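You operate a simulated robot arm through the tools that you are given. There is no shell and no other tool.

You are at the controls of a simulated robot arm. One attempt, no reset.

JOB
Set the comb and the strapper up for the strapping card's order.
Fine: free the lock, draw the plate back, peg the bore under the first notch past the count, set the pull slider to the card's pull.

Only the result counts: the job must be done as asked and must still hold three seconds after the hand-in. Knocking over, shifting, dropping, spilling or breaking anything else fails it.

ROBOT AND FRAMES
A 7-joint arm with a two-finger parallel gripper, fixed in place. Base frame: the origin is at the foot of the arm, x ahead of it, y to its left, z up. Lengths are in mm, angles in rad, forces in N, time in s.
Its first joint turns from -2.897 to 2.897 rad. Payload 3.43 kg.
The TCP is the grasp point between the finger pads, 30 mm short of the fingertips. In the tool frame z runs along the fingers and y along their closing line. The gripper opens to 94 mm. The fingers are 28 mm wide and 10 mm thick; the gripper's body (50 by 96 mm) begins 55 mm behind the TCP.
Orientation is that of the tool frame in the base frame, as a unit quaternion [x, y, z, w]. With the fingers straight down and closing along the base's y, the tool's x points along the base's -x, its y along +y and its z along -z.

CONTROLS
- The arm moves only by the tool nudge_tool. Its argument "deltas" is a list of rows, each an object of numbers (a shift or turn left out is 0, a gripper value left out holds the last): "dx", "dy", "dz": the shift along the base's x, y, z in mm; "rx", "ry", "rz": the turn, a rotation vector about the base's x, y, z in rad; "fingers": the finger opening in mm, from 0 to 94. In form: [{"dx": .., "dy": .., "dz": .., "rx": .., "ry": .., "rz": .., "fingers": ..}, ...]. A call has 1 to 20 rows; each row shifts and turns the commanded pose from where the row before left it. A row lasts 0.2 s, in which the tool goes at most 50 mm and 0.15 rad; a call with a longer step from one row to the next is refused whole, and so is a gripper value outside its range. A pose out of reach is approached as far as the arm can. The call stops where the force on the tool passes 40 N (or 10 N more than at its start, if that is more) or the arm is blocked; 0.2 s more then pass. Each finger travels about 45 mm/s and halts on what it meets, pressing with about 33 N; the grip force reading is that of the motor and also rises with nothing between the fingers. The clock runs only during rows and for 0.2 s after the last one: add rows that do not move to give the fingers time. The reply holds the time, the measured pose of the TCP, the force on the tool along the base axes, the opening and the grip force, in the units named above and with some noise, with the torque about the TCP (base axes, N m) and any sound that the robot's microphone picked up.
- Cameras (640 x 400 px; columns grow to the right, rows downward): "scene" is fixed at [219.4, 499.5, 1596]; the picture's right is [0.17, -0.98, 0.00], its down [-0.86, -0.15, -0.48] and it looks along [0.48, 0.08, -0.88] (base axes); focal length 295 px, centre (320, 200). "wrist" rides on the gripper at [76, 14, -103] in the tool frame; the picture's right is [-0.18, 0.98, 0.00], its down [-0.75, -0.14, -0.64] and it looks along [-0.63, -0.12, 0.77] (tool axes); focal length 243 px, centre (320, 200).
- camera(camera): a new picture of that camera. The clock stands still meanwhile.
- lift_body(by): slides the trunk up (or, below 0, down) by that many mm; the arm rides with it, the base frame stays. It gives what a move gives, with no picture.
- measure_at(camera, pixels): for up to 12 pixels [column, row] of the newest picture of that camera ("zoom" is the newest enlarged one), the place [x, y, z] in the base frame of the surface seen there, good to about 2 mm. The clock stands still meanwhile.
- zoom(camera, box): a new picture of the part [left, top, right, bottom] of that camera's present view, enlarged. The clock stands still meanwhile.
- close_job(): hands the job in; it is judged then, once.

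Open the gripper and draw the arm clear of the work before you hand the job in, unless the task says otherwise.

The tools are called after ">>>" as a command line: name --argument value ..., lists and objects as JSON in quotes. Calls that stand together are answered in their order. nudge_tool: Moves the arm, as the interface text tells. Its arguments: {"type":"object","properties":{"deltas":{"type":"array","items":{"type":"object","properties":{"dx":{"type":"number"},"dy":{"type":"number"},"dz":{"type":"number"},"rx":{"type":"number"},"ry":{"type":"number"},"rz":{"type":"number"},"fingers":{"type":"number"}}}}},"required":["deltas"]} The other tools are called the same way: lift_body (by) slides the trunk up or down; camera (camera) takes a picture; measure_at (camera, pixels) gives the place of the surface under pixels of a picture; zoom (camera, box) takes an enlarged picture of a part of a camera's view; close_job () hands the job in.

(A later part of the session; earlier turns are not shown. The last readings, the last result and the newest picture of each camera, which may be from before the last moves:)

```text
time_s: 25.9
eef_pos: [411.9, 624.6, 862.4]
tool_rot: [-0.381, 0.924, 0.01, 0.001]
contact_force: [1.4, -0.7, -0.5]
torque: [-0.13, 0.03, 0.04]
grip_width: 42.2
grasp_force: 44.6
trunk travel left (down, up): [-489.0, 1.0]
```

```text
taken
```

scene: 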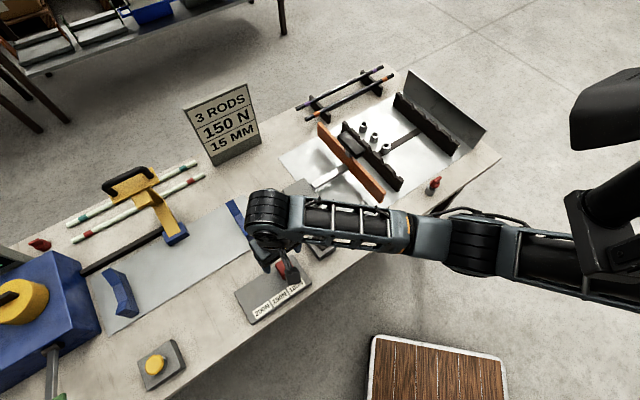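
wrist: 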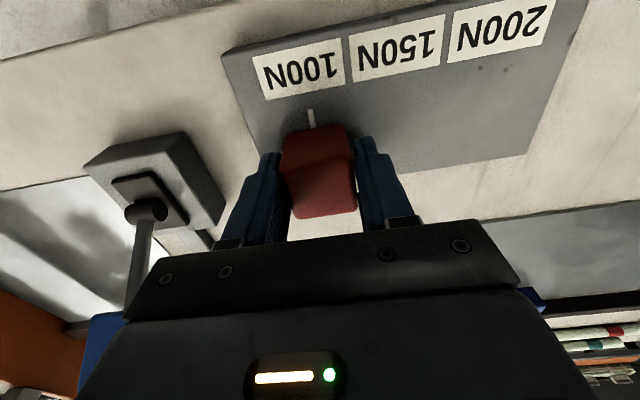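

The fingers hold the knob at 42 mm. I drag it along (-0.707,+0.707) in small steps for about 50 mm.

>>> nudge_tool --deltas '[{"dx": -3.5, "dy": 3.5}, {"dx": -3.5, "dy": 3.5}, {"dx": -3.5, "dy": 3.5}, {"dx": -3.5, "dy": 3.5}, {"dx": 0}]'

>>> camera --camera "wrist"

```text
time_s: 27.1
eef_pos: [397.8, 639.0, 862.2]
tool_rot: [-0.382, 0.924, 0.01, 0.001]
contact_force: [6.4, 7.0, -6.2]
torque: [0.11, -0.01, -0.03]
grip_width: 42.0
grasp_force: 45.1
trunk travel left (down, up): [-489.0, 1.0]
```

```text
taken
```

wrist: 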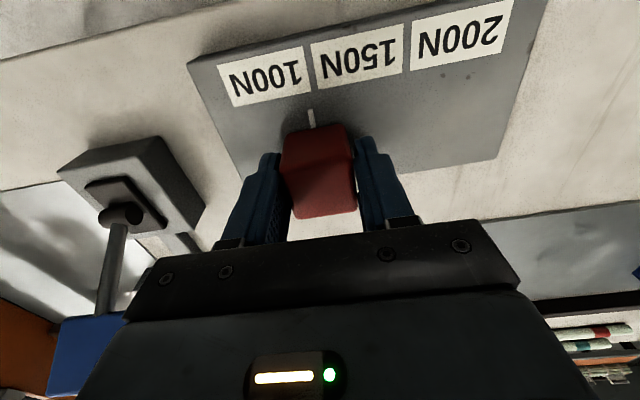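

The knob follows (pointer now between 100N and 150N) with a small side force. I continue ~25 mm with a slight direction trim, then check.

>>> nudge_tool --deltas '[{"dx": -3.2, "dy": 3.8}, {"dx": -3.3, "dy": 3.7}, {"dx": -3.3, "dy": 3.7}, {"dx": -3.3, "dy": 3.7}, {"dx": -3.3, "dy": 3.7}, {"dx": 0}]'

>>> zoom --camera "wrist" --box '[180, 20, 436, 180]'

>>> measure_at --camera "zoom" --pixels '[[326, 230], [326, 245], [100, 160], [330, 110], [570, 50], [220, 140], [440, 90], [215, 95], [245, 180]]'

```text
time_s: 28.5
eef_pos: [380.3, 656.8, 860.8]
tool_rot: [-0.383, 0.924, 0.009, 0.0]
contact_force: [-1.7, 0.6, -0.3]
torque: [0.01, -0.23, 0.02]
grip_width: 41.8
grasp_force: 44.6
trunk travel left (down, up): [-489.0, 1.0]
```

```text
2.50 times, centred on (308, 100) of wrist
```

zoom: 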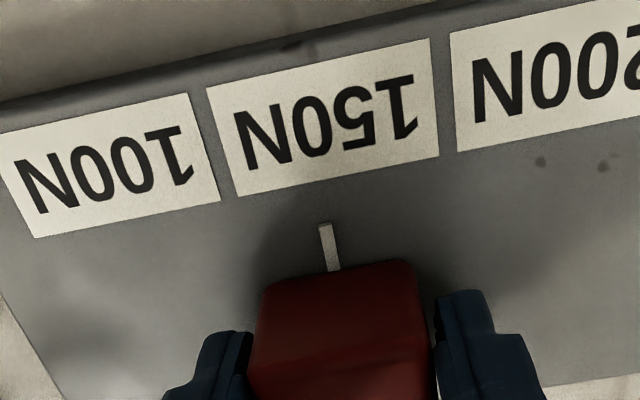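

```text
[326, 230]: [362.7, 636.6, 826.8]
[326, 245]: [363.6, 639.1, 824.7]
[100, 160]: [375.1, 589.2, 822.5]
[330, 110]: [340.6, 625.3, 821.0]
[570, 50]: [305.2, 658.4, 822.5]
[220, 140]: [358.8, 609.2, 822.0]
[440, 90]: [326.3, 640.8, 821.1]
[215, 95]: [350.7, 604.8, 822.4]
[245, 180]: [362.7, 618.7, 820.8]
```

The pointer is at s≈194.5 while the 150N label centre is s≈200; TCP moved 45 mm of the expected 50. I drag 5 mm more.

>>> nudge_tool --deltas '[{"dx": -1.75, "dy": 1.8}, {"dx": -1.75, "dy": 1.8}, {"dx": 0}, {"dx": 0}]'

>>> zoom --camera "wrist" --box '[180, 20, 436, 180]'

>>> measure_at --camera "zoom" --pixels '[[326, 230], [328, 245], [309, 125], [200, 145], [418, 97], [190, 95], [212, 200], [424, 45], [430, 150]]'

```text
time_s: 29.5
eef_pos: [376.8, 658.4, 861.8]
tool_rot: [-0.382, 0.924, 0.01, 0.0]
contact_force: [-1.2, -1.3, -1.1]
torque: [-0.33, 0.34, 0.1]
grip_width: 41.8
grasp_force: 44.9
trunk travel left (down, up): [-489.0, 1.0]
```

```text
2.50 times, centred on (308, 100) of wrist
```

zoom: 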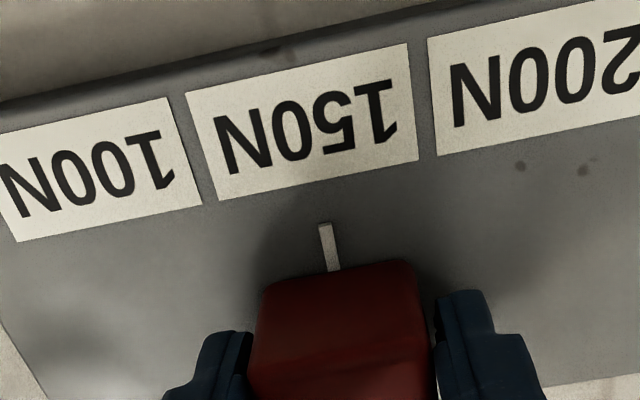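

```text
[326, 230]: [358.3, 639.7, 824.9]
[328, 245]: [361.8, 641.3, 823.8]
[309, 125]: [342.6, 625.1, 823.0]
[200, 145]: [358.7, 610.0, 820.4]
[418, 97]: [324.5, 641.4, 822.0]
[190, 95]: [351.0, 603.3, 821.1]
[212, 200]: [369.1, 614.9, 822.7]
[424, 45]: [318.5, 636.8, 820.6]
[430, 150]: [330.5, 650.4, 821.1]
```

The pointer (324,225) extends to the middle of the 150N label (308,120), within about 1–2 mm on the low side. I nudge 1.5 mm more and then release.

>>> nudge_tool --deltas '[{"dx": -1.1, "dy": 1.2}, {"dx": 0}, {"dx": 0, "fingers": 56}, {"dx": 0}, {"dx": 0}, {"dx": 0, "fingers": 70}, {"dx": 0}, {"dz": 30}, {"dz": 35}, {"dx": 0}]'

>>> zoom --camera "wrist" --box '[200, 0, 488, 180]'

>>> camera --camera "wrist"

```text
time_s: 31.7
eef_pos: [376.2, 662.5, 928.1]
tool_rot: [-0.381, 0.924, 0.01, 0.001]
contact_force: [0.8, 0.3, -0.3]
torque: [-0.01, -0.02, 0.0]
grip_width: 70.1
grasp_force: 0.1
trunk travel left (down, up): [-489.0, 1.0]
```

```text
2.22 times, centred on (344, 90) of wrist
```

zoom: 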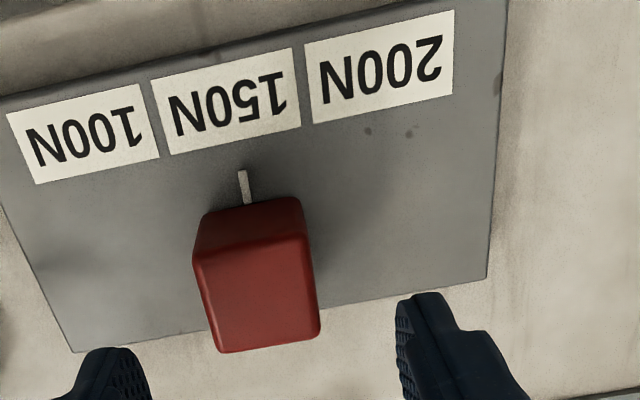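

```text
taken
```

wrist: 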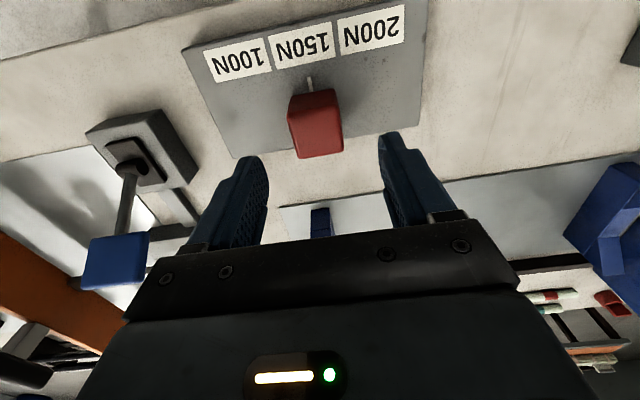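

The pointer lines up with the 150N label centre. Now I lift and move right, away from under the head, heading toward the plate handle at (760,500,954).

>>> nudge_tool --deltas '[{"dz": 40}, {"dz": 40}, {"dx": 33, "dy": -33}, {"dx": 33, "dy": -33}, {"dx": 33, "dy": -33}, {"dx": 33, "dy": -20, "dz": 20}, {"dx": 33, "dy": -20, "dz": 20}, {"dx": 33, "dy": -20}, {"dx": 0}]'

>>> camera --camera "scene"

>>> camera --camera "wrist"

```text
time_s: 33.7
eef_pos: [572.8, 500.7, 1046.9]
tool_rot: [-0.383, 0.924, 0.01, 0.0]
contact_force: [-0.2, 0.4, 0.6]
torque: [0.05, 0.05, -0.01]
grip_width: 70.1
grasp_force: 0.0
trunk travel left (down, up): [-489.0, 1.0]
```

```text
taken
```

scene: 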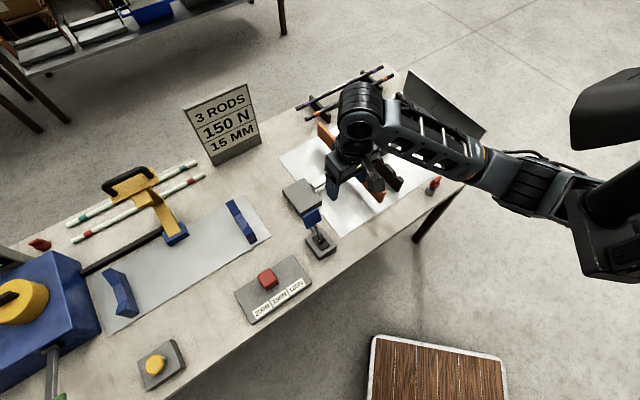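

```text
taken
```

wrist: 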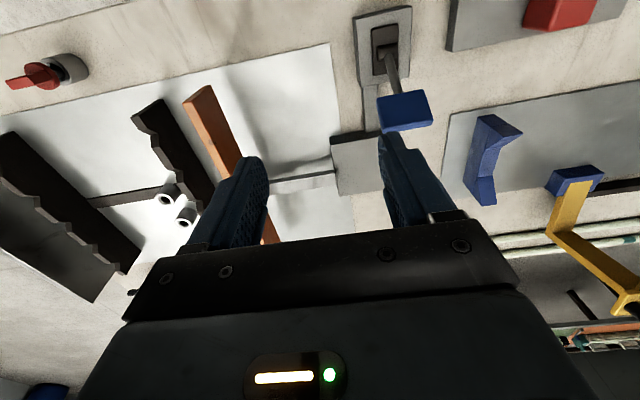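

The scene shows the slider at 150N and the lever thrown. I move to about (690,430,1060) to view the handle between the fingers.

>>> nudge_tool --deltas '[{"dx": 30, "dy": -18, "dz": 5}, {"dx": 30, "dy": -18, "dz": 5}, {"dx": 30, "dy": -18, "dz": 5}, {"dx": 27, "dy": -16}, {"dx": 0}]'

>>> camera --camera "wrist"

>>> zoom --camera "scene" --box '[270, 100, 430, 200]'

```text
time_s: 34.9
eef_pos: [692.1, 431.3, 1061.8]
tool_rot: [-0.382, 0.924, 0.01, 0.0]
contact_force: [0.3, -0.5, -0.6]
torque: [0.02, -0.02, -0.01]
grip_width: 69.9
grasp_force: 0.1
trunk travel left (down, up): [-489.0, 1.0]
```

```text
taken
```

wrist: 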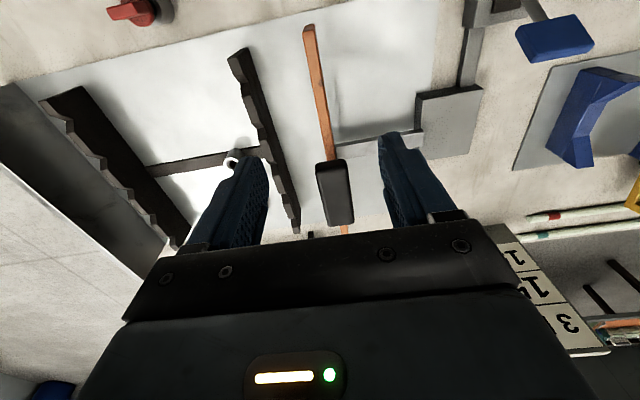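

```text
4.00 times, centred on (350, 150) of scene
```

zoom: 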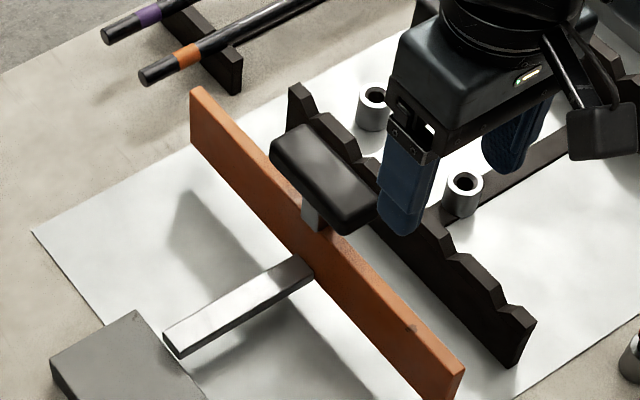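

The handle is at (335,192) in the wrist view. I measure the handle, plate and bar precisely.

>>> zoom --camera "wrist" --box '[220, 60, 444, 240]'

>>> measure_at --camera "wrist" --pixels '[[319, 165], [343, 162], [327, 220], [350, 220], [335, 192], [310, 30], [328, 150], [350, 142], [410, 135], [430, 110], [268, 130], [295, 225]]'

>>> measure_at --camera "scene" --pixels '[[340, 141], [347, 132], [362, 154], [355, 146], [349, 137], [320, 125], [350, 165], [380, 198], [340, 174], [315, 186], [300, 190], [347, 155]]'

```text
2.22 times, centred on (332, 150) of wrist
```

zoom: 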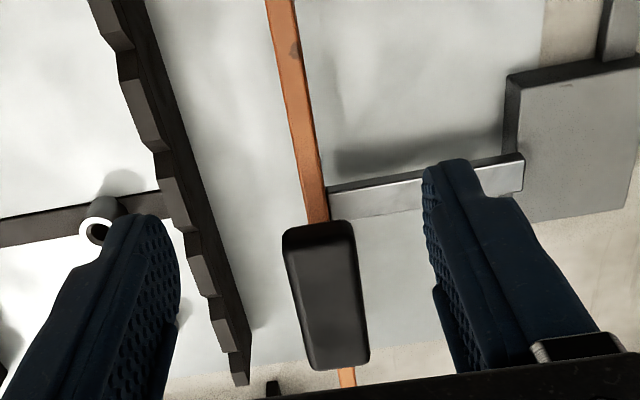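

```text
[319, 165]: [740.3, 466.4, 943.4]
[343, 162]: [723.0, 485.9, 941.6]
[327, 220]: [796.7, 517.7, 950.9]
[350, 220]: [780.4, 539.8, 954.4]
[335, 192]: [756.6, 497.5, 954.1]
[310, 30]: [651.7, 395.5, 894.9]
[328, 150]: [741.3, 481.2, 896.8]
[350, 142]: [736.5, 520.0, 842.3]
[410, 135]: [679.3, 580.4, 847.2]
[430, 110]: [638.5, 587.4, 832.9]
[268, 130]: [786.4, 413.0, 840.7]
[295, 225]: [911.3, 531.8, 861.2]
```

```text
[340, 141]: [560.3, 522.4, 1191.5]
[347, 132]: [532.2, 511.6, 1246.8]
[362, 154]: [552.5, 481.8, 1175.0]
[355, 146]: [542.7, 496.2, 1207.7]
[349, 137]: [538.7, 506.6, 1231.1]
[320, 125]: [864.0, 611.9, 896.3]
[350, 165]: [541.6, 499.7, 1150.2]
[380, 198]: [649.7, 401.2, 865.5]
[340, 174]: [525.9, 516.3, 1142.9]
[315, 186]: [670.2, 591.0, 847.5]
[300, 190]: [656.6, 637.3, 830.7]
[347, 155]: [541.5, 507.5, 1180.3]
```

The handle is a 78×28 mm block centred at (760,502) with its top at z=954, directly above the orange plate. I check the bar's end relative to the grey box to understand the plate's travel.

>>> zoom --camera "scene" --box '[280, 160, 360, 210]'

>>> measure_at --camera "zoom" --pixels '[[255, 200], [270, 225], [262, 215], [280, 215], [300, 205], [350, 180], [400, 150], [265, 195], [150, 190], [200, 220], [120, 220], [330, 160]]'

```text
8.00 times, centred on (320, 185) of scene
```

zoom: 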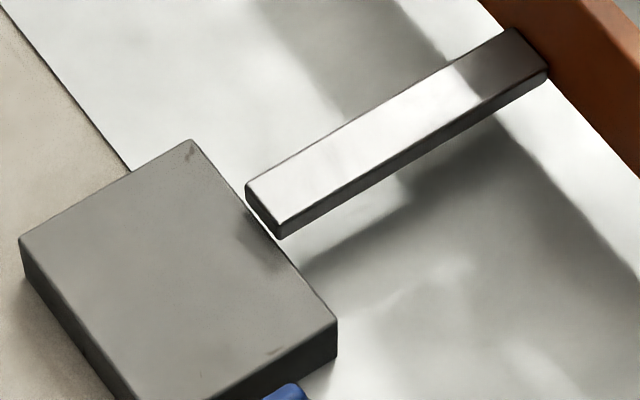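

```text
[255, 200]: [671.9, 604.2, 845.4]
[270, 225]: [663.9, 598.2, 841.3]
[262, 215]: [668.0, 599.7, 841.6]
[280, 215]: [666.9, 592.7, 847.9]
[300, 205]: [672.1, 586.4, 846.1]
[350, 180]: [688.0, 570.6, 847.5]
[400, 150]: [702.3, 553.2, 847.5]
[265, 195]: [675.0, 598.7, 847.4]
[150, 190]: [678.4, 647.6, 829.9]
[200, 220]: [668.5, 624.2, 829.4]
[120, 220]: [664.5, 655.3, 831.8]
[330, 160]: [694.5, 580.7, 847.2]
```

The bar (underside ≈836) clears the box top (830), so the plate can slide back over it. To gain reach I raise the tool and lower the trunk in stages.

>>> nudge_tool --deltas '[{"dz": 45}, {"dz": 45}, {"dz": 45}, {"dz": 15}, {"dx": 0}]'

>>> lift_body --by -164

>>> nudge_tool --deltas '[{"dz": 40}, {"dz": 40}, {"dz": 20}, {"dx": 0}]'

>>> lift_body --by -100

>>> camera --camera "scene"

```text
time_s: 36.1
eef_pos: [690.9, 433.7, 1212.1]
tool_rot: [-0.382, 0.924, 0.009, 0.0]
contact_force: [0.6, 0.4, 0.7]
torque: [-0.01, -0.01, 0.0]
grip_width: 70.1
grasp_force: 0.1
trunk travel left (down, up): [-489.0, 1.0]
```

```text
time_s: 38.0
eef_pos: [689.8, 433.2, 1047.8]
tool_rot: [-0.382, 0.924, 0.009, 0.001]
contact_force: [0.1, -0.1, 0.2]
torque: [-0.01, 0.01, 0.03]
grip_width: 70.0
grasp_force: 0.1
trunk travel left (down, up): [-325.0, 165.0]
```

```text
time_s: 39.0
eef_pos: [691.0, 433.3, 1147.4]
tool_rot: [-0.381, 0.924, 0.01, 0.001]
contact_force: [0.6, -0.5, -0.8]
torque: [0.0, -0.01, -0.02]
grip_width: 70.0
grasp_force: 0.0
trunk travel left (down, up): [-325.0, 165.0]
```

```text
time_s: 40.3
eef_pos: [690.7, 433.0, 1047.8]
tool_rot: [-0.382, 0.924, 0.009, 0.001]
contact_force: [-1.2, -0.7, -0.1]
torque: [0.03, -0.03, -0.01]
grip_width: 69.9
grasp_force: 0.1
trunk travel left (down, up): [-225.0, 265.0]
```

```text
taken
```

scene: 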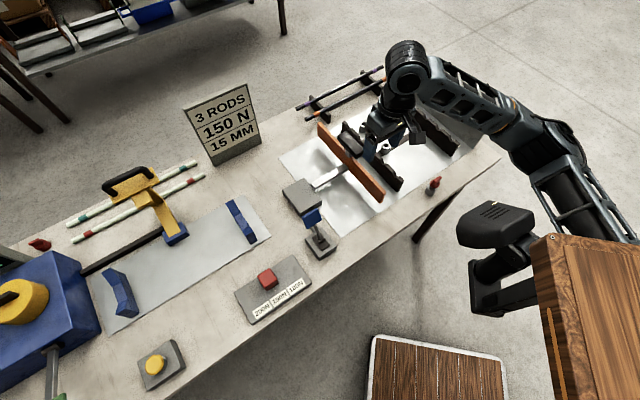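

The arm is free with the trunk at -100. I move above the handle at (760,502), staying above it, and check alignment.

>>> nudge_tool --deltas '[{"dx": 24, "dy": 23}, {"dx": 24, "dy": 23}, {"dx": 21, "dy": 23}, {"dz": -20}, {"dx": 0}]'

>>> camera --camera "wrist"

>>> zoom --camera "scene" --box '[270, 70, 430, 170]'

```text
time_s: 41.5
eef_pos: [760.4, 503.3, 1026.0]
tool_rot: [-0.383, 0.924, 0.01, 0.001]
contact_force: [0.8, -0.3, 0.2]
torque: [0.01, -0.01, 0.02]
grip_width: 70.0
grasp_force: 0.1
trunk travel left (down, up): [-225.0, 265.0]
```

```text
taken
```

wrist: 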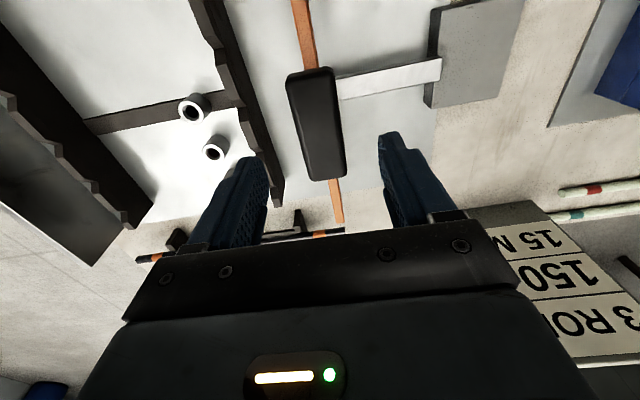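

```text
4.00 times, centred on (350, 120) of scene
```

zoom: 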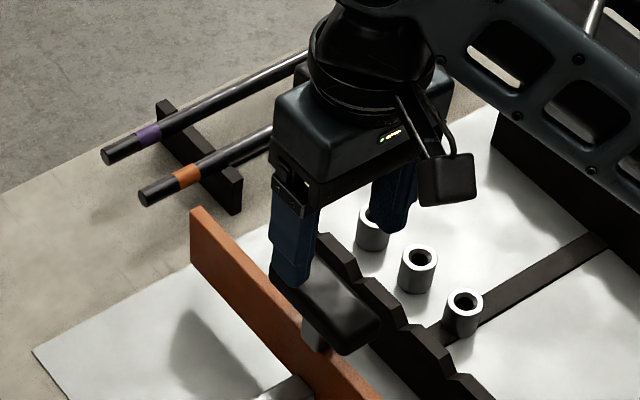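

The handle lies centred between the fingers. I descend to z≈946 and close on it.

>>> nudge_tool --deltas '[{"dz": -30}, {"dz": -30}, {"dz": -19}, {"dx": 0, "fingers": 10}, {"dx": 0}, {"dx": 0}, {"dx": 0}, {"dx": 0}]'

>>> zoom --camera "scene" --box '[270, 90, 430, 190]'

```text
time_s: 43.3
eef_pos: [761.1, 501.7, 947.6]
tool_rot: [-0.382, 0.924, 0.01, 0.001]
contact_force: [-1.4, -0.8, -3.9]
torque: [0.47, -0.64, 0.23]
grip_width: 40.1
grasp_force: 45.2
trunk travel left (down, up): [-225.0, 265.0]
```

```text
4.00 times, centred on (350, 140) of scene
```

zoom: 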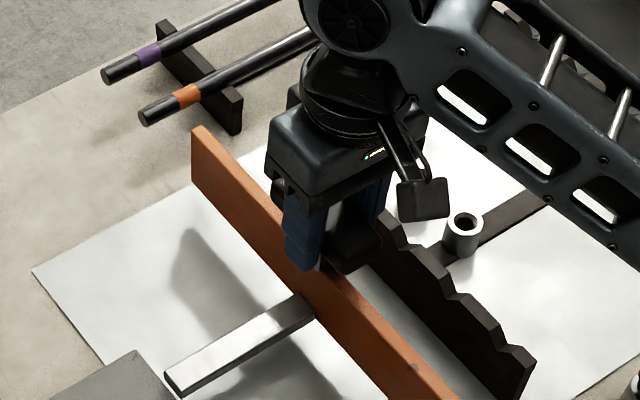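

The handle is held at 40 mm. I draw it back along (-0.707,+0.707) in small steps and watch the force.

>>> nudge_tool --deltas '[{"dx": -2.8, "dy": 2.8}, {"dx": -3.5, "dy": 3.5}, {"dx": -3.5, "dy": 3.5}, {"dx": -3.5, "dy": 3.5}, {"dx": 0}]'

>>> zoom --camera "scene" --box '[270, 90, 430, 190]'

```text
time_s: 44.5
eef_pos: [746.7, 514.1, 948.3]
tool_rot: [-0.382, 0.924, 0.01, 0.0]
contact_force: [9.5, 7.4, 3.7]
torque: [-0.55, 0.11, -0.13]
grip_width: 40.5
grasp_force: 45.3
trunk travel left (down, up): [-225.0, 265.0]
```

```text
4.00 times, centred on (350, 140) of scene
```

zoom: 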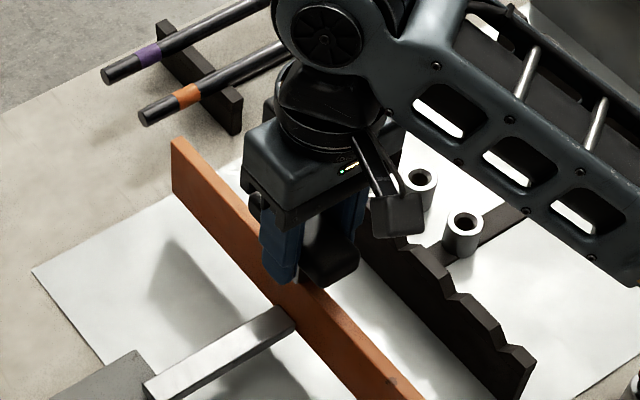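

The plate moves back smoothly with the bar sliding over the box. I continue with a slightly trimmed direction.

>>> nudge_tool --deltas '[{"dx": -2.8, "dy": 4.2}, {"dx": -3.4, "dy": 3.6}, {"dx": -3.4, "dy": 3.6}, {"dx": -3.4, "dy": 3.6}, {"dx": -3.4, "dy": 3.6}, {"dx": 0}]'

>>> zoom --camera "scene" --box '[270, 90, 430, 190]'

```text
time_s: 45.9
eef_pos: [730.7, 534.0, 947.6]
tool_rot: [-0.383, 0.924, 0.008, 0.0]
contact_force: [-20.0, -20.4, -15.5]
torque: [-0.31, -0.1, 0.03]
grip_width: 40.6
grasp_force: 45.1
trunk travel left (down, up): [-225.0, 265.0]
```

```text
4.00 times, centred on (350, 140) of scene
```

zoom: 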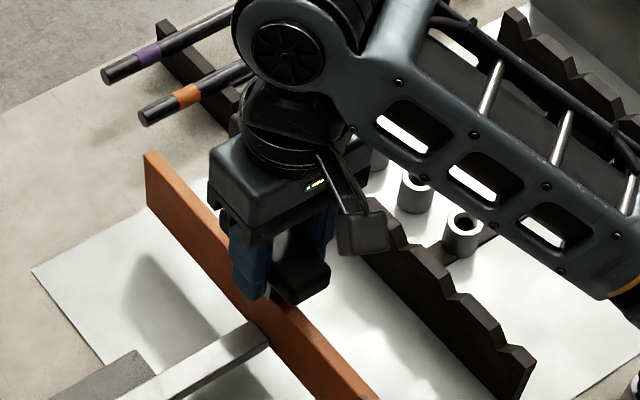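

44 mm drawn so far with side force from my trim; I correct the lateral offset by ~1 mm and continue pulling.

>>> nudge_tool --deltas '[{"dx": -2.0, "dy": 0.6}, {"dx": -3.5, "dy": 3.5}, {"dx": -3.5, "dy": 3.5}, {"dx": -3.5, "dy": 3.5}, {"dx": 0}]'

>>> zoom --camera "scene" --box '[250, 90, 410, 190]'

```text
time_s: 47.1
eef_pos: [718.0, 545.9, 947.9]
tool_rot: [-0.382, 0.924, 0.009, 0.0]
contact_force: [-1.9, -1.8, -25.9]
torque: [0.53, -0.66, 0.09]
grip_width: 40.7
grasp_force: 44.8
trunk travel left (down, up): [-225.0, 265.0]
```

```text
4.00 times, centred on (330, 140) of scene
```

zoom: 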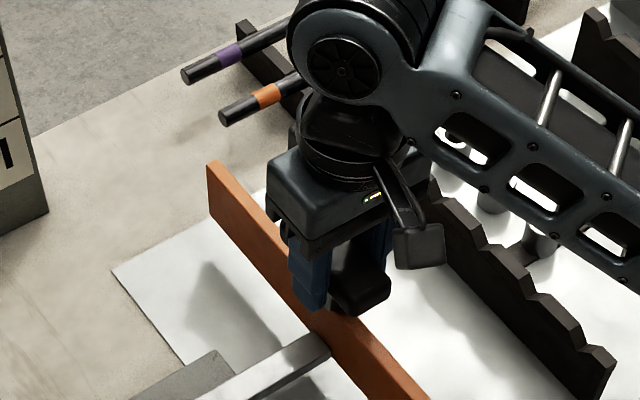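

61.7 mm drawn and still moving freely; a vertical load of -26 N has built up so I ease down 1 mm while continuing.

>>> nudge_tool --deltas '[{"dx": -2.8, "dy": 2.8, "dz": -1}, {"dx": -3.5, "dy": 3.5}, {"dx": -3.5, "dy": 3.5}, {"dx": -3.5, "dy": 3.5}, {"dx": 0}]'

>>> zoom --camera "scene" --box '[250, 90, 410, 190]'

```text
time_s: 48.3
eef_pos: [705.0, 558.5, 948.2]
tool_rot: [-0.381, 0.924, 0.009, 0.001]
contact_force: [1.1, -0.4, -5.0]
torque: [-0.12, -0.03, -0.22]
grip_width: 40.5
grasp_force: 44.8
trunk travel left (down, up): [-225.0, 265.0]
```

```text
4.00 times, centred on (330, 140) of scene
```

zoom: 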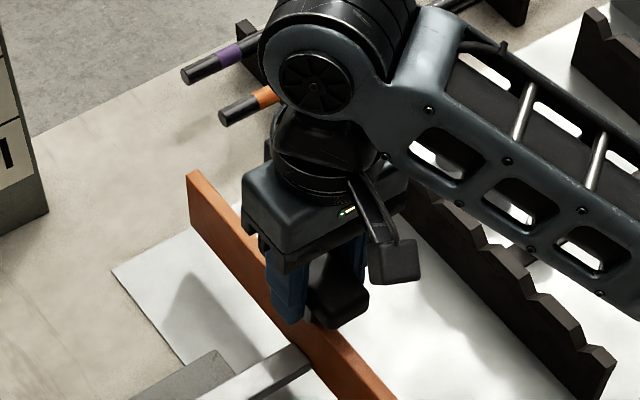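

80 mm drawn. I keep pulling until it meets its stop.

>>> nudge_tool --deltas '[{"dx": -3.5, "dy": 3.5}, {"dx": -3.5, "dy": 3.5}, {"dx": -3.5, "dy": 3.5}, {"dx": -3.5, "dy": 3.5}, {"dx": 0}]'

>>> zoom --camera "scene" --box '[250, 90, 410, 190]'

```text
time_s: 49.5
eef_pos: [691.0, 573.3, 946.6]
tool_rot: [-0.383, 0.924, 0.01, 0.002]
contact_force: [16.2, 13.6, 10.1]
torque: [-0.46, 0.31, 0.3]
grip_width: 40.6
grasp_force: 44.6
trunk travel left (down, up): [-225.0, 265.0]
```

```text
4.00 times, centred on (330, 140) of scene
```

zoom: 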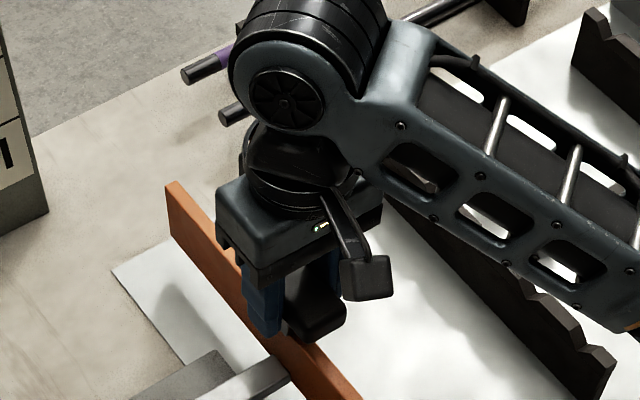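

100 mm drawn; side force is modest. I shift slightly and continue in smaller steps as the plate nears the grey box.

>>> nudge_tool --deltas '[{"dx": -2.3, "dy": 3.3}, {"dx": -2.8, "dy": 2.8}, {"dx": -2.8, "dy": 2.8}, {"dx": -2.8, "dy": 2.8}, {"dx": 0}]'

>>> zoom --camera "scene" --box '[250, 90, 410, 190]'

```text
time_s: 50.1
eef_pos: [689.6, 572.6, 949.5]
tool_rot: [-0.379, 0.925, 0.005, 0.0]
contact_force: [4.9, -16.3, 2.0]
torque: [0.48, -0.51, 1.17]
grip_width: 40.4
grasp_force: 44.9
trunk travel left (down, up): [-225.0, 265.0]
stopped in row 3: the force on the tool passed its limit at 44 N (the readings are from after the stop); the commanded pose is now the measured one
```

```text
4.00 times, centred on (330, 140) of scene
```

zoom: 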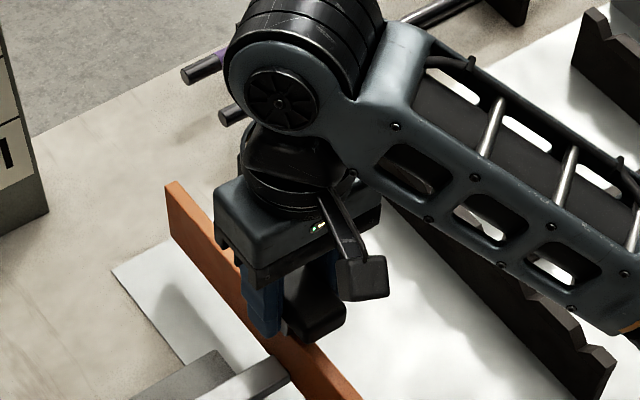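

The plate hit its stop after about 100 mm of travel. I release the handle, rise, and check that the plate stays back.

>>> nudge_tool --deltas '[{"dx": 0, "fingers": 56}, {"dx": 0}, {"dx": 0, "fingers": 80}, {"dx": 0}, {"dx": 0}, {"dz": 30}, {"dz": 40}, {"dz": 40}, {"dx": 0}]'

>>> camera --camera "wrist"

>>> camera --camera "scene"

```text
time_s: 52.1
eef_pos: [690.6, 573.9, 1057.7]
tool_rot: [-0.379, 0.926, 0.006, 0.0]
contact_force: [0.4, -0.5, 0.3]
torque: [0.02, 0.01, 0.02]
grip_width: 80.0
grasp_force: 0.1
trunk travel left (down, up): [-225.0, 265.0]
```

```text
taken
```

wrist: 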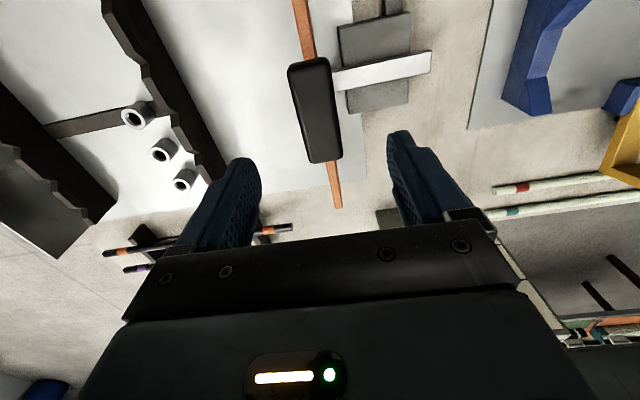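

```text
taken
```

scene: 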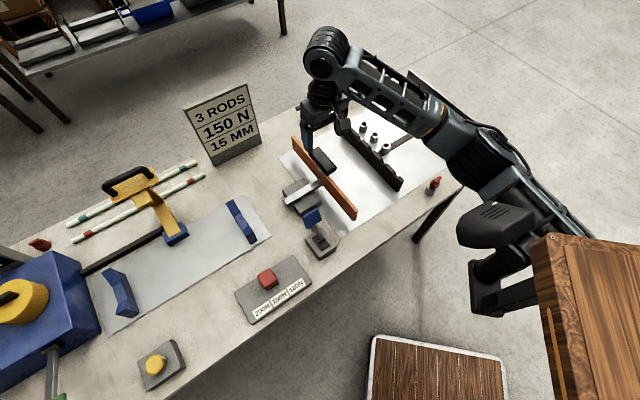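

The plate stays drawn back. I use this unobstructed view to re-measure the three bushings and the comb notches.

>>> zoom --camera "wrist" --box '[60, 0, 300, 200]'

>>> measure_at --camera "zoom" --pixels '[[170, 315], [205, 320], [188, 298], [188, 335], [245, 415], [280, 420], [262, 398], [300, 490], [330, 490], [318, 470]]'

>>> zoom --camera "scene" --box '[330, 100, 458, 180]'

>>> measure_at --camera "zoom" --pixels '[[170, 105], [170, 132], [150, 119], [190, 119], [223, 158], [223, 185], [203, 172], [244, 172], [281, 213], [281, 242], [261, 228], [302, 228]]'

```text
2.00 times, centred on (180, 100) of wrist
```

zoom: 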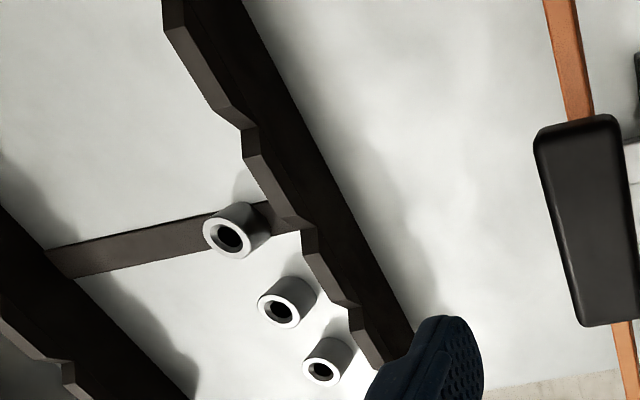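

```text
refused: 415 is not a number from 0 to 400
```

```text
5.00 times, centred on (394, 140) of scene
```

zoom: 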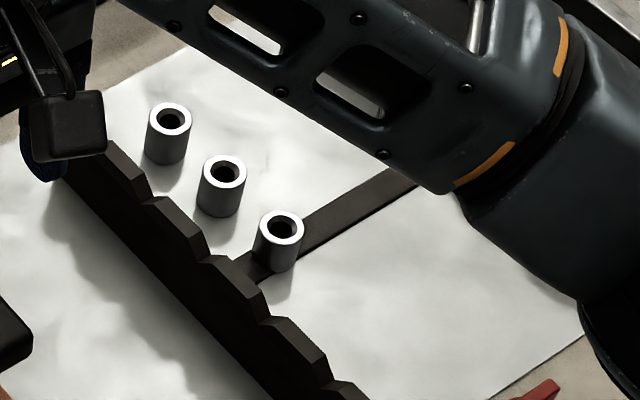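

```text
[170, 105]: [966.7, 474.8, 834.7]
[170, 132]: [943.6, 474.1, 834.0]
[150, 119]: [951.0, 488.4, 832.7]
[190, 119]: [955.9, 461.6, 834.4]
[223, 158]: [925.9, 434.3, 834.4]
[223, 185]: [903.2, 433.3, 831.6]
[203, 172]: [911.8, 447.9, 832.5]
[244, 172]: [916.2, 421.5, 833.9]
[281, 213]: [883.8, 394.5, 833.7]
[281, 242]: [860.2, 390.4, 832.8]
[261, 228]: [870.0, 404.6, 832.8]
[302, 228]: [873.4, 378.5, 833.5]
```

Bushing centres: (954,475), (914,434), (872,392); they match notches 5, 4 and 3 from the near end, so the 4th notch (first past 3) means the middle bushing at (914.3,434.2). I swing back toward the peg and turn the tool to yaw -45° so the closing line crosses the peg's fin.

>>> nudge_tool --deltas '[{"dx": -8, "dy": -20, "rz": -0.143}, {"dx": -8, "dy": -20, "rz": -0.143}, {"dx": -8, "dy": -20, "rz": -0.143}, {"dx": -8, "dy": -20, "rz": -0.143}, {"dx": -8, "dy": -20, "rz": -0.143}, {"dx": -8, "dy": -20, "rz": -0.143}, {"dx": -8, "dy": -20, "rz": -0.143}, {"dx": -8, "dy": -20, "rz": -0.143}, {"dx": -8, "dy": -20, "rz": -0.143}, {"dx": -8, "dy": -20, "rz": -0.143}, {"dx": 0, "dy": -13, "rz": -0.141}, {"dx": 0}]'

>>> camera --camera "wrist"

>>> camera --camera "scene"

```text
time_s: 54.7
eef_pos: [610.0, 359.1, 1056.8]
tool_rot: [0.387, 0.922, 0.004, 0.004]
contact_force: [0.1, 0.3, -0.8]
torque: [0.02, 0.02, -0.01]
grip_width: 79.8
grasp_force: 0.1
trunk travel left (down, up): [-225.0, 265.0]
```

```text
taken
```

wrist: 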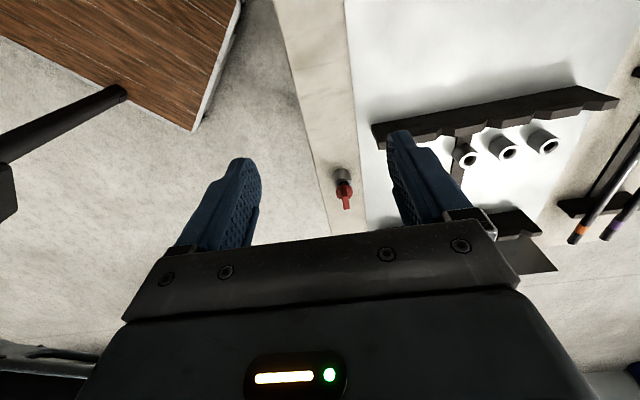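

```text
taken
```

scene: 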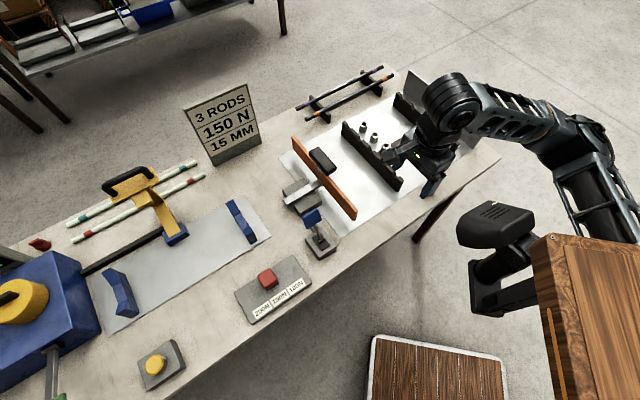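

Yaw -45° is reached. The peg is at (344,190) in the wrist view; I zoom in and measure the fin, disc and holder.

>>> zoom --camera "wrist" --box '[304, 150, 384, 220]'

>>> measure_at --camera "wrist" --pixels '[[346, 208], [344, 200], [343, 193], [339, 190], [349, 189], [342, 183], [342, 170], [337, 180], [348, 180], [342, 175]]'

```text
5.71 times, centred on (344, 185) of wrist
```

zoom: 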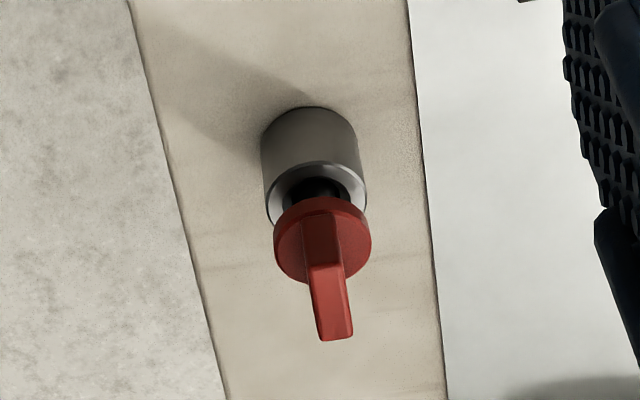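

```text
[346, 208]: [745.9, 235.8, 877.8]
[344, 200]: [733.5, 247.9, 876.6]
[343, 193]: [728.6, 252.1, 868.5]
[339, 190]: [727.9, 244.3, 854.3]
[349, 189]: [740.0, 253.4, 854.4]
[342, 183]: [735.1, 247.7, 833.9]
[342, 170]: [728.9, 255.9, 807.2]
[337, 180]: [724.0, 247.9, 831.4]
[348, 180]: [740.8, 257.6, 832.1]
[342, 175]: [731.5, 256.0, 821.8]
```

I measure the peg again on the enlarged picture with well-chosen points (fin top corners, disc edge, holder rim).

>>> measure_at --camera "zoom" --pixels '[[314, 272], [340, 268], [323, 335], [348, 330], [278, 245], [367, 238], [295, 270], [360, 260], [270, 195], [362, 192], [310, 115], [328, 300]]'

>>> zoom --camera "scene" --box '[400, 150, 480, 200]'

>>> measure_at --camera "zoom" --pixels '[[325, 215], [262, 265], [290, 250], [245, 270], [310, 280], [280, 300], [205, 320], [290, 325], [240, 362], [330, 225], [275, 285], [300, 240]]'

```text
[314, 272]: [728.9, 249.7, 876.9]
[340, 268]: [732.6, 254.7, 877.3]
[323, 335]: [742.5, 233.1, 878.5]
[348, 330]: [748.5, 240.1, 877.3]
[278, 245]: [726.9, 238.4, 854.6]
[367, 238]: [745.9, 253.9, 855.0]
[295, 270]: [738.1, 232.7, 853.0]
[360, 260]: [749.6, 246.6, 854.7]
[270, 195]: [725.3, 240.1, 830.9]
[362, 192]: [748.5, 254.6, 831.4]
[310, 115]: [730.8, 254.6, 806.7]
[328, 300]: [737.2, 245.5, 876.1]
```

```text
8.00 times, centred on (440, 175) of scene
```

zoom: 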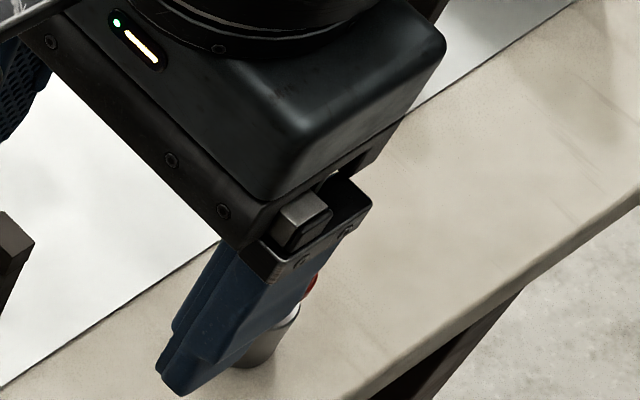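

```text
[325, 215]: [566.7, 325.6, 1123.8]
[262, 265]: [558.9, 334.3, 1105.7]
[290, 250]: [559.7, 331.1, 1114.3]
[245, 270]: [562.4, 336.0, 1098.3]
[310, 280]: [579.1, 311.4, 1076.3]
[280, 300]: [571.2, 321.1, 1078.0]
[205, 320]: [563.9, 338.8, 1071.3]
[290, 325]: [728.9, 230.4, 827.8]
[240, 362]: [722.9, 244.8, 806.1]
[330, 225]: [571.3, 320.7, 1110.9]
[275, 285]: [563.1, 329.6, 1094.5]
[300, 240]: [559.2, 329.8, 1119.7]
```

The peg axis is near (737.5,245.5), fin top z≈877, disc top ≈855. Before gripping, I test whether the arm reaches the middle bushing (914,434) with this yaw, staying well above everything.

>>> nudge_tool --deltas '[{"dx": 38, "dy": 9.4, "dz": -5}, {"dx": 38, "dy": 9.4, "dz": -5}, {"dx": 38, "dy": 9.4, "dz": -5}, {"dx": 38, "dy": 9.4, "dz": -10}, {"dx": 38, "dy": 9.4, "dz": -10}, {"dx": 38, "dy": 9.4, "dz": -10}, {"dx": 38, "dy": 9.4, "dz": -15}, {"dx": 38, "dy": 9.4, "dz": -15}, {"dx": 0}]'

>>> camera --camera "scene"

>>> camera --camera "wrist"

```text
time_s: 56.7
eef_pos: [913.6, 436.0, 982.0]
tool_rot: [0.386, 0.923, 0.005, 0.004]
contact_force: [0.0, 0.1, -0.5]
torque: [-0.02, -0.01, -0.02]
grip_width: 79.9
grasp_force: 0.0
trunk travel left (down, up): [-225.0, 265.0]
```

```text
taken
```

scene: 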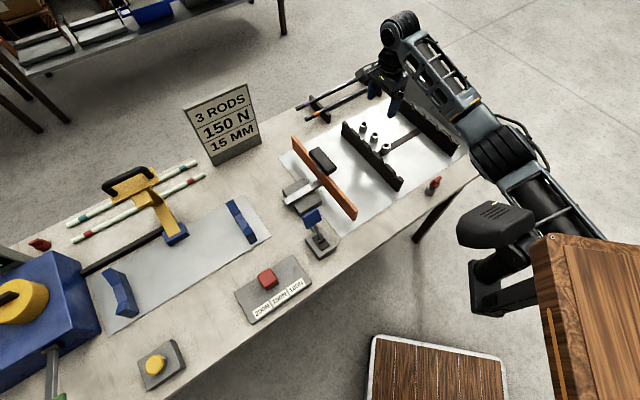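

```text
taken
```

wrist: 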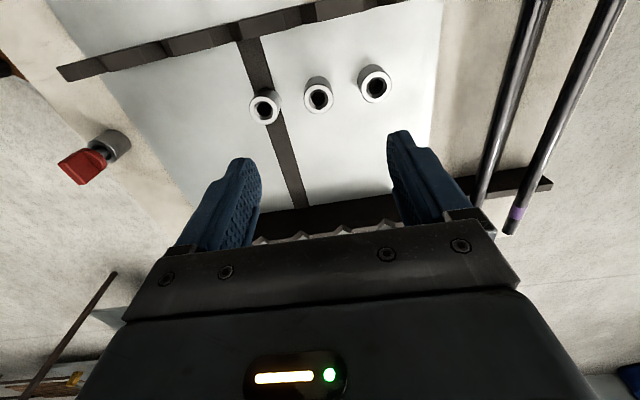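

Reach is fine at z=982. I take advantage of the view to refine the bore centre (318,95), then test descending to z≈912 (tips at 882, still above bushings and combs).

>>> zoom --camera "wrist" --box '[230, 40, 422, 160]'

>>> measure_at --camera "zoom" --pixels '[[252, 190], [336, 185], [294, 170], [295, 222], [292, 205], [75, 225], [160, 215], [430, 145], [530, 140]]'

>>> nudge_tool --deltas '[{"dz": -35}, {"dz": -35}, {"dx": 0}]'

```text
3.33 times, centred on (326, 100) of wrist
```

zoom: 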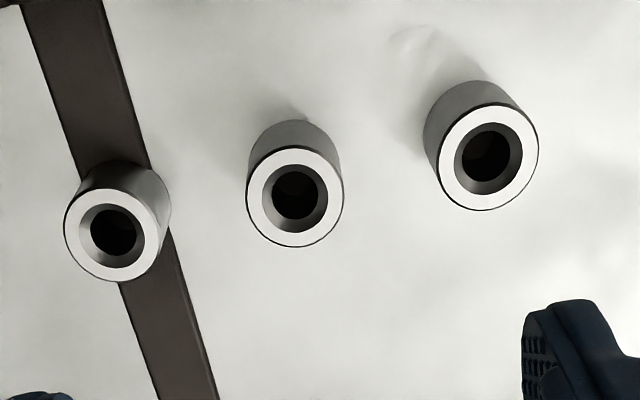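

```text
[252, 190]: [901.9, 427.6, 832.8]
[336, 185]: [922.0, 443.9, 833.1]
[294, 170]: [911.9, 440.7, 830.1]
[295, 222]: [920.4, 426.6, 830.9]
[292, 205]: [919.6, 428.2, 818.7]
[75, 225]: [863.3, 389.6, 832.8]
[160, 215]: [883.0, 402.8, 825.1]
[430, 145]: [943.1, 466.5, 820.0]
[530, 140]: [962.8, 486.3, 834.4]
```

```text
time_s: 57.5
eef_pos: [912.7, 435.6, 912.1]
tool_rot: [0.387, 0.922, 0.003, 0.004]
contact_force: [-0.1, 0.0, 0.7]
torque: [-0.01, 0.02, 0.02]
grip_width: 80.2
grasp_force: 0.1
trunk travel left (down, up): [-225.0, 265.0]
```

Reach works down to z=912. The bores have chamfered mouths; the target centre is ≈(914,434.5). I go back up and over to the peg, hovering at z≈982 for a matching view.

>>> nudge_tool --deltas '[{"dz": 35}, {"dz": 35}, {"dx": -30, "dy": -32}, {"dx": -30, "dy": -32}, {"dx": -30, "dy": -32}, {"dx": -30, "dy": -32}, {"dx": -30, "dy": -32}, {"dx": -26, "dy": -30}, {"dx": 0}]'

>>> zoom --camera "wrist" --box '[230, 40, 422, 160]'

>>> camera --camera "wrist"

```text
time_s: 59.5
eef_pos: [736.4, 247.6, 980.9]
tool_rot: [0.387, 0.922, 0.004, 0.004]
contact_force: [-0.4, 0.4, 0.1]
torque: [0.01, 0.0, -0.03]
grip_width: 79.9
grasp_force: 0.0
trunk travel left (down, up): [-225.0, 265.0]
```

```text
3.33 times, centred on (326, 100) of wrist
```

zoom: 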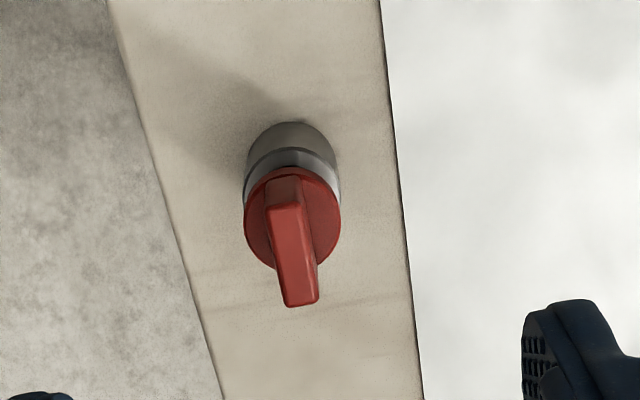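

```text
taken
```

wrist: 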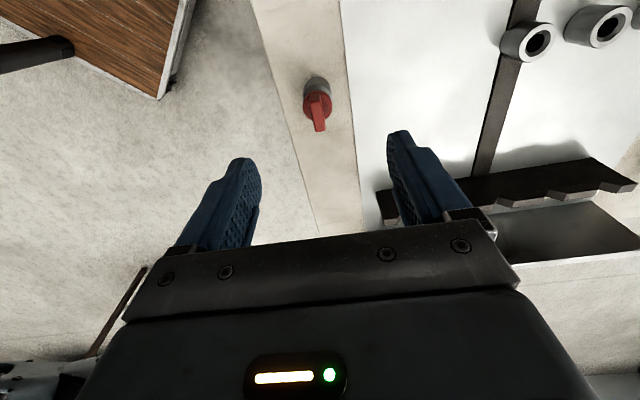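

The matching views give a holder→bore displacement of about (177,189.5), consistent with the measurements. I shift to (738,245) and descend to z≈889 so the fingertips sit just above the disc, then close on the fin.

>>> nudge_tool --deltas '[{"dx": 1.6, "dy": -2.4, "dz": -30, "fingers": 60}, {"dz": -30}, {"dz": -20}, {"dz": -12}, {"dx": 0}, {"dx": 0}]'

>>> camera --camera "wrist"

>>> zoom --camera "scene" --box '[390, 130, 486, 190]'

```text
time_s: 60.9
eef_pos: [740.3, 244.8, 889.8]
tool_rot: [0.386, 0.922, 0.005, 0.004]
contact_force: [-1.0, -0.1, -0.3]
torque: [-0.02, 0.02, 0.01]
grip_width: 60.1
grasp_force: 0.1
trunk travel left (down, up): [-225.0, 265.0]
```

```text
taken
```

wrist: 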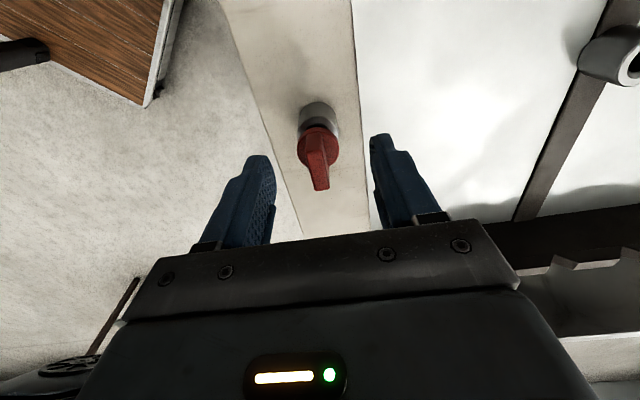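

```text
6.67 times, centred on (438, 160) of scene
```

zoom: 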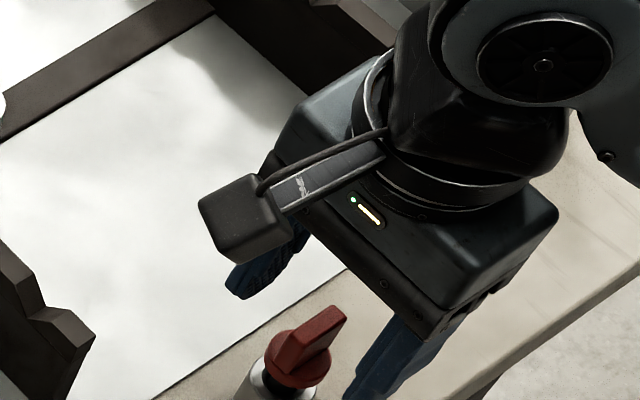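

The fin appears between the fingers in the wrist view; I zoom in to verify alignment before closing.

>>> zoom --camera "wrist" --box '[240, 90, 400, 210]'

>>> measure_at --camera "zoom" --pixels '[[270, 210], [330, 205], [300, 320], [325, 310], [310, 260], [245, 170], [355, 150]]'

```text
3.33 times, centred on (320, 150) of wrist
```

zoom: 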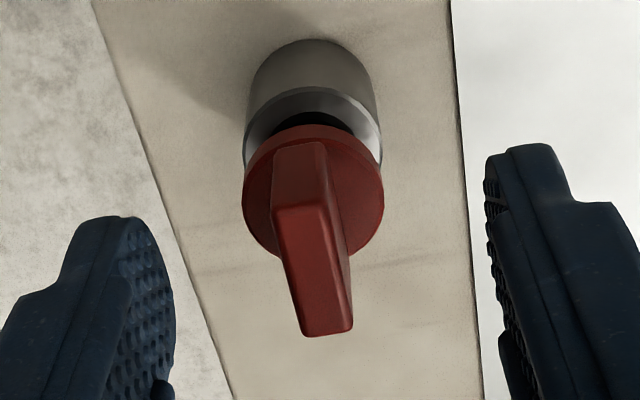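

```text
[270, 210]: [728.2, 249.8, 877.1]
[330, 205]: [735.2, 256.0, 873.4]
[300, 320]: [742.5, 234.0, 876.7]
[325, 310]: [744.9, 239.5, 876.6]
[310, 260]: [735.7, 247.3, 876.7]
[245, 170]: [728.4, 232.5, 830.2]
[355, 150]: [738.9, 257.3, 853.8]
```

The fin is centred between the pads. I remove the ~0.7° tool tilt and close the fingers on the fin.

>>> nudge_tool --deltas '[{"rx": -0.006, "ry": 0.011, "dx": -1.0, "dy": 0}, {"dx": 0, "fingers": 0}, {"dx": 0}, {"dx": 0}, {"dx": 0}, {"dx": 0}, {"dx": 0}]'

>>> zoom --camera "wrist" --box '[240, 90, 400, 210]'

```text
time_s: 62.5
eef_pos: [738.4, 244.4, 890.9]
tool_rot: [0.387, 0.922, -0.002, 0.001]
contact_force: [0.0, 1.0, -0.2]
torque: [-0.01, 0.0, 0.0]
grip_width: 9.0
grasp_force: 33.2
trunk travel left (down, up): [-225.0, 265.0]
```

```text
3.33 times, centred on (320, 150) of wrist
```

zoom: 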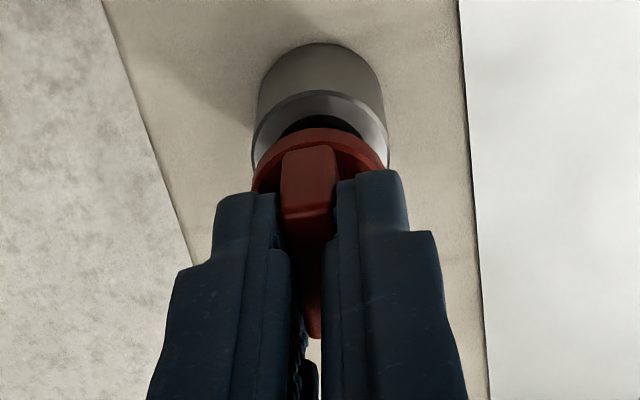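

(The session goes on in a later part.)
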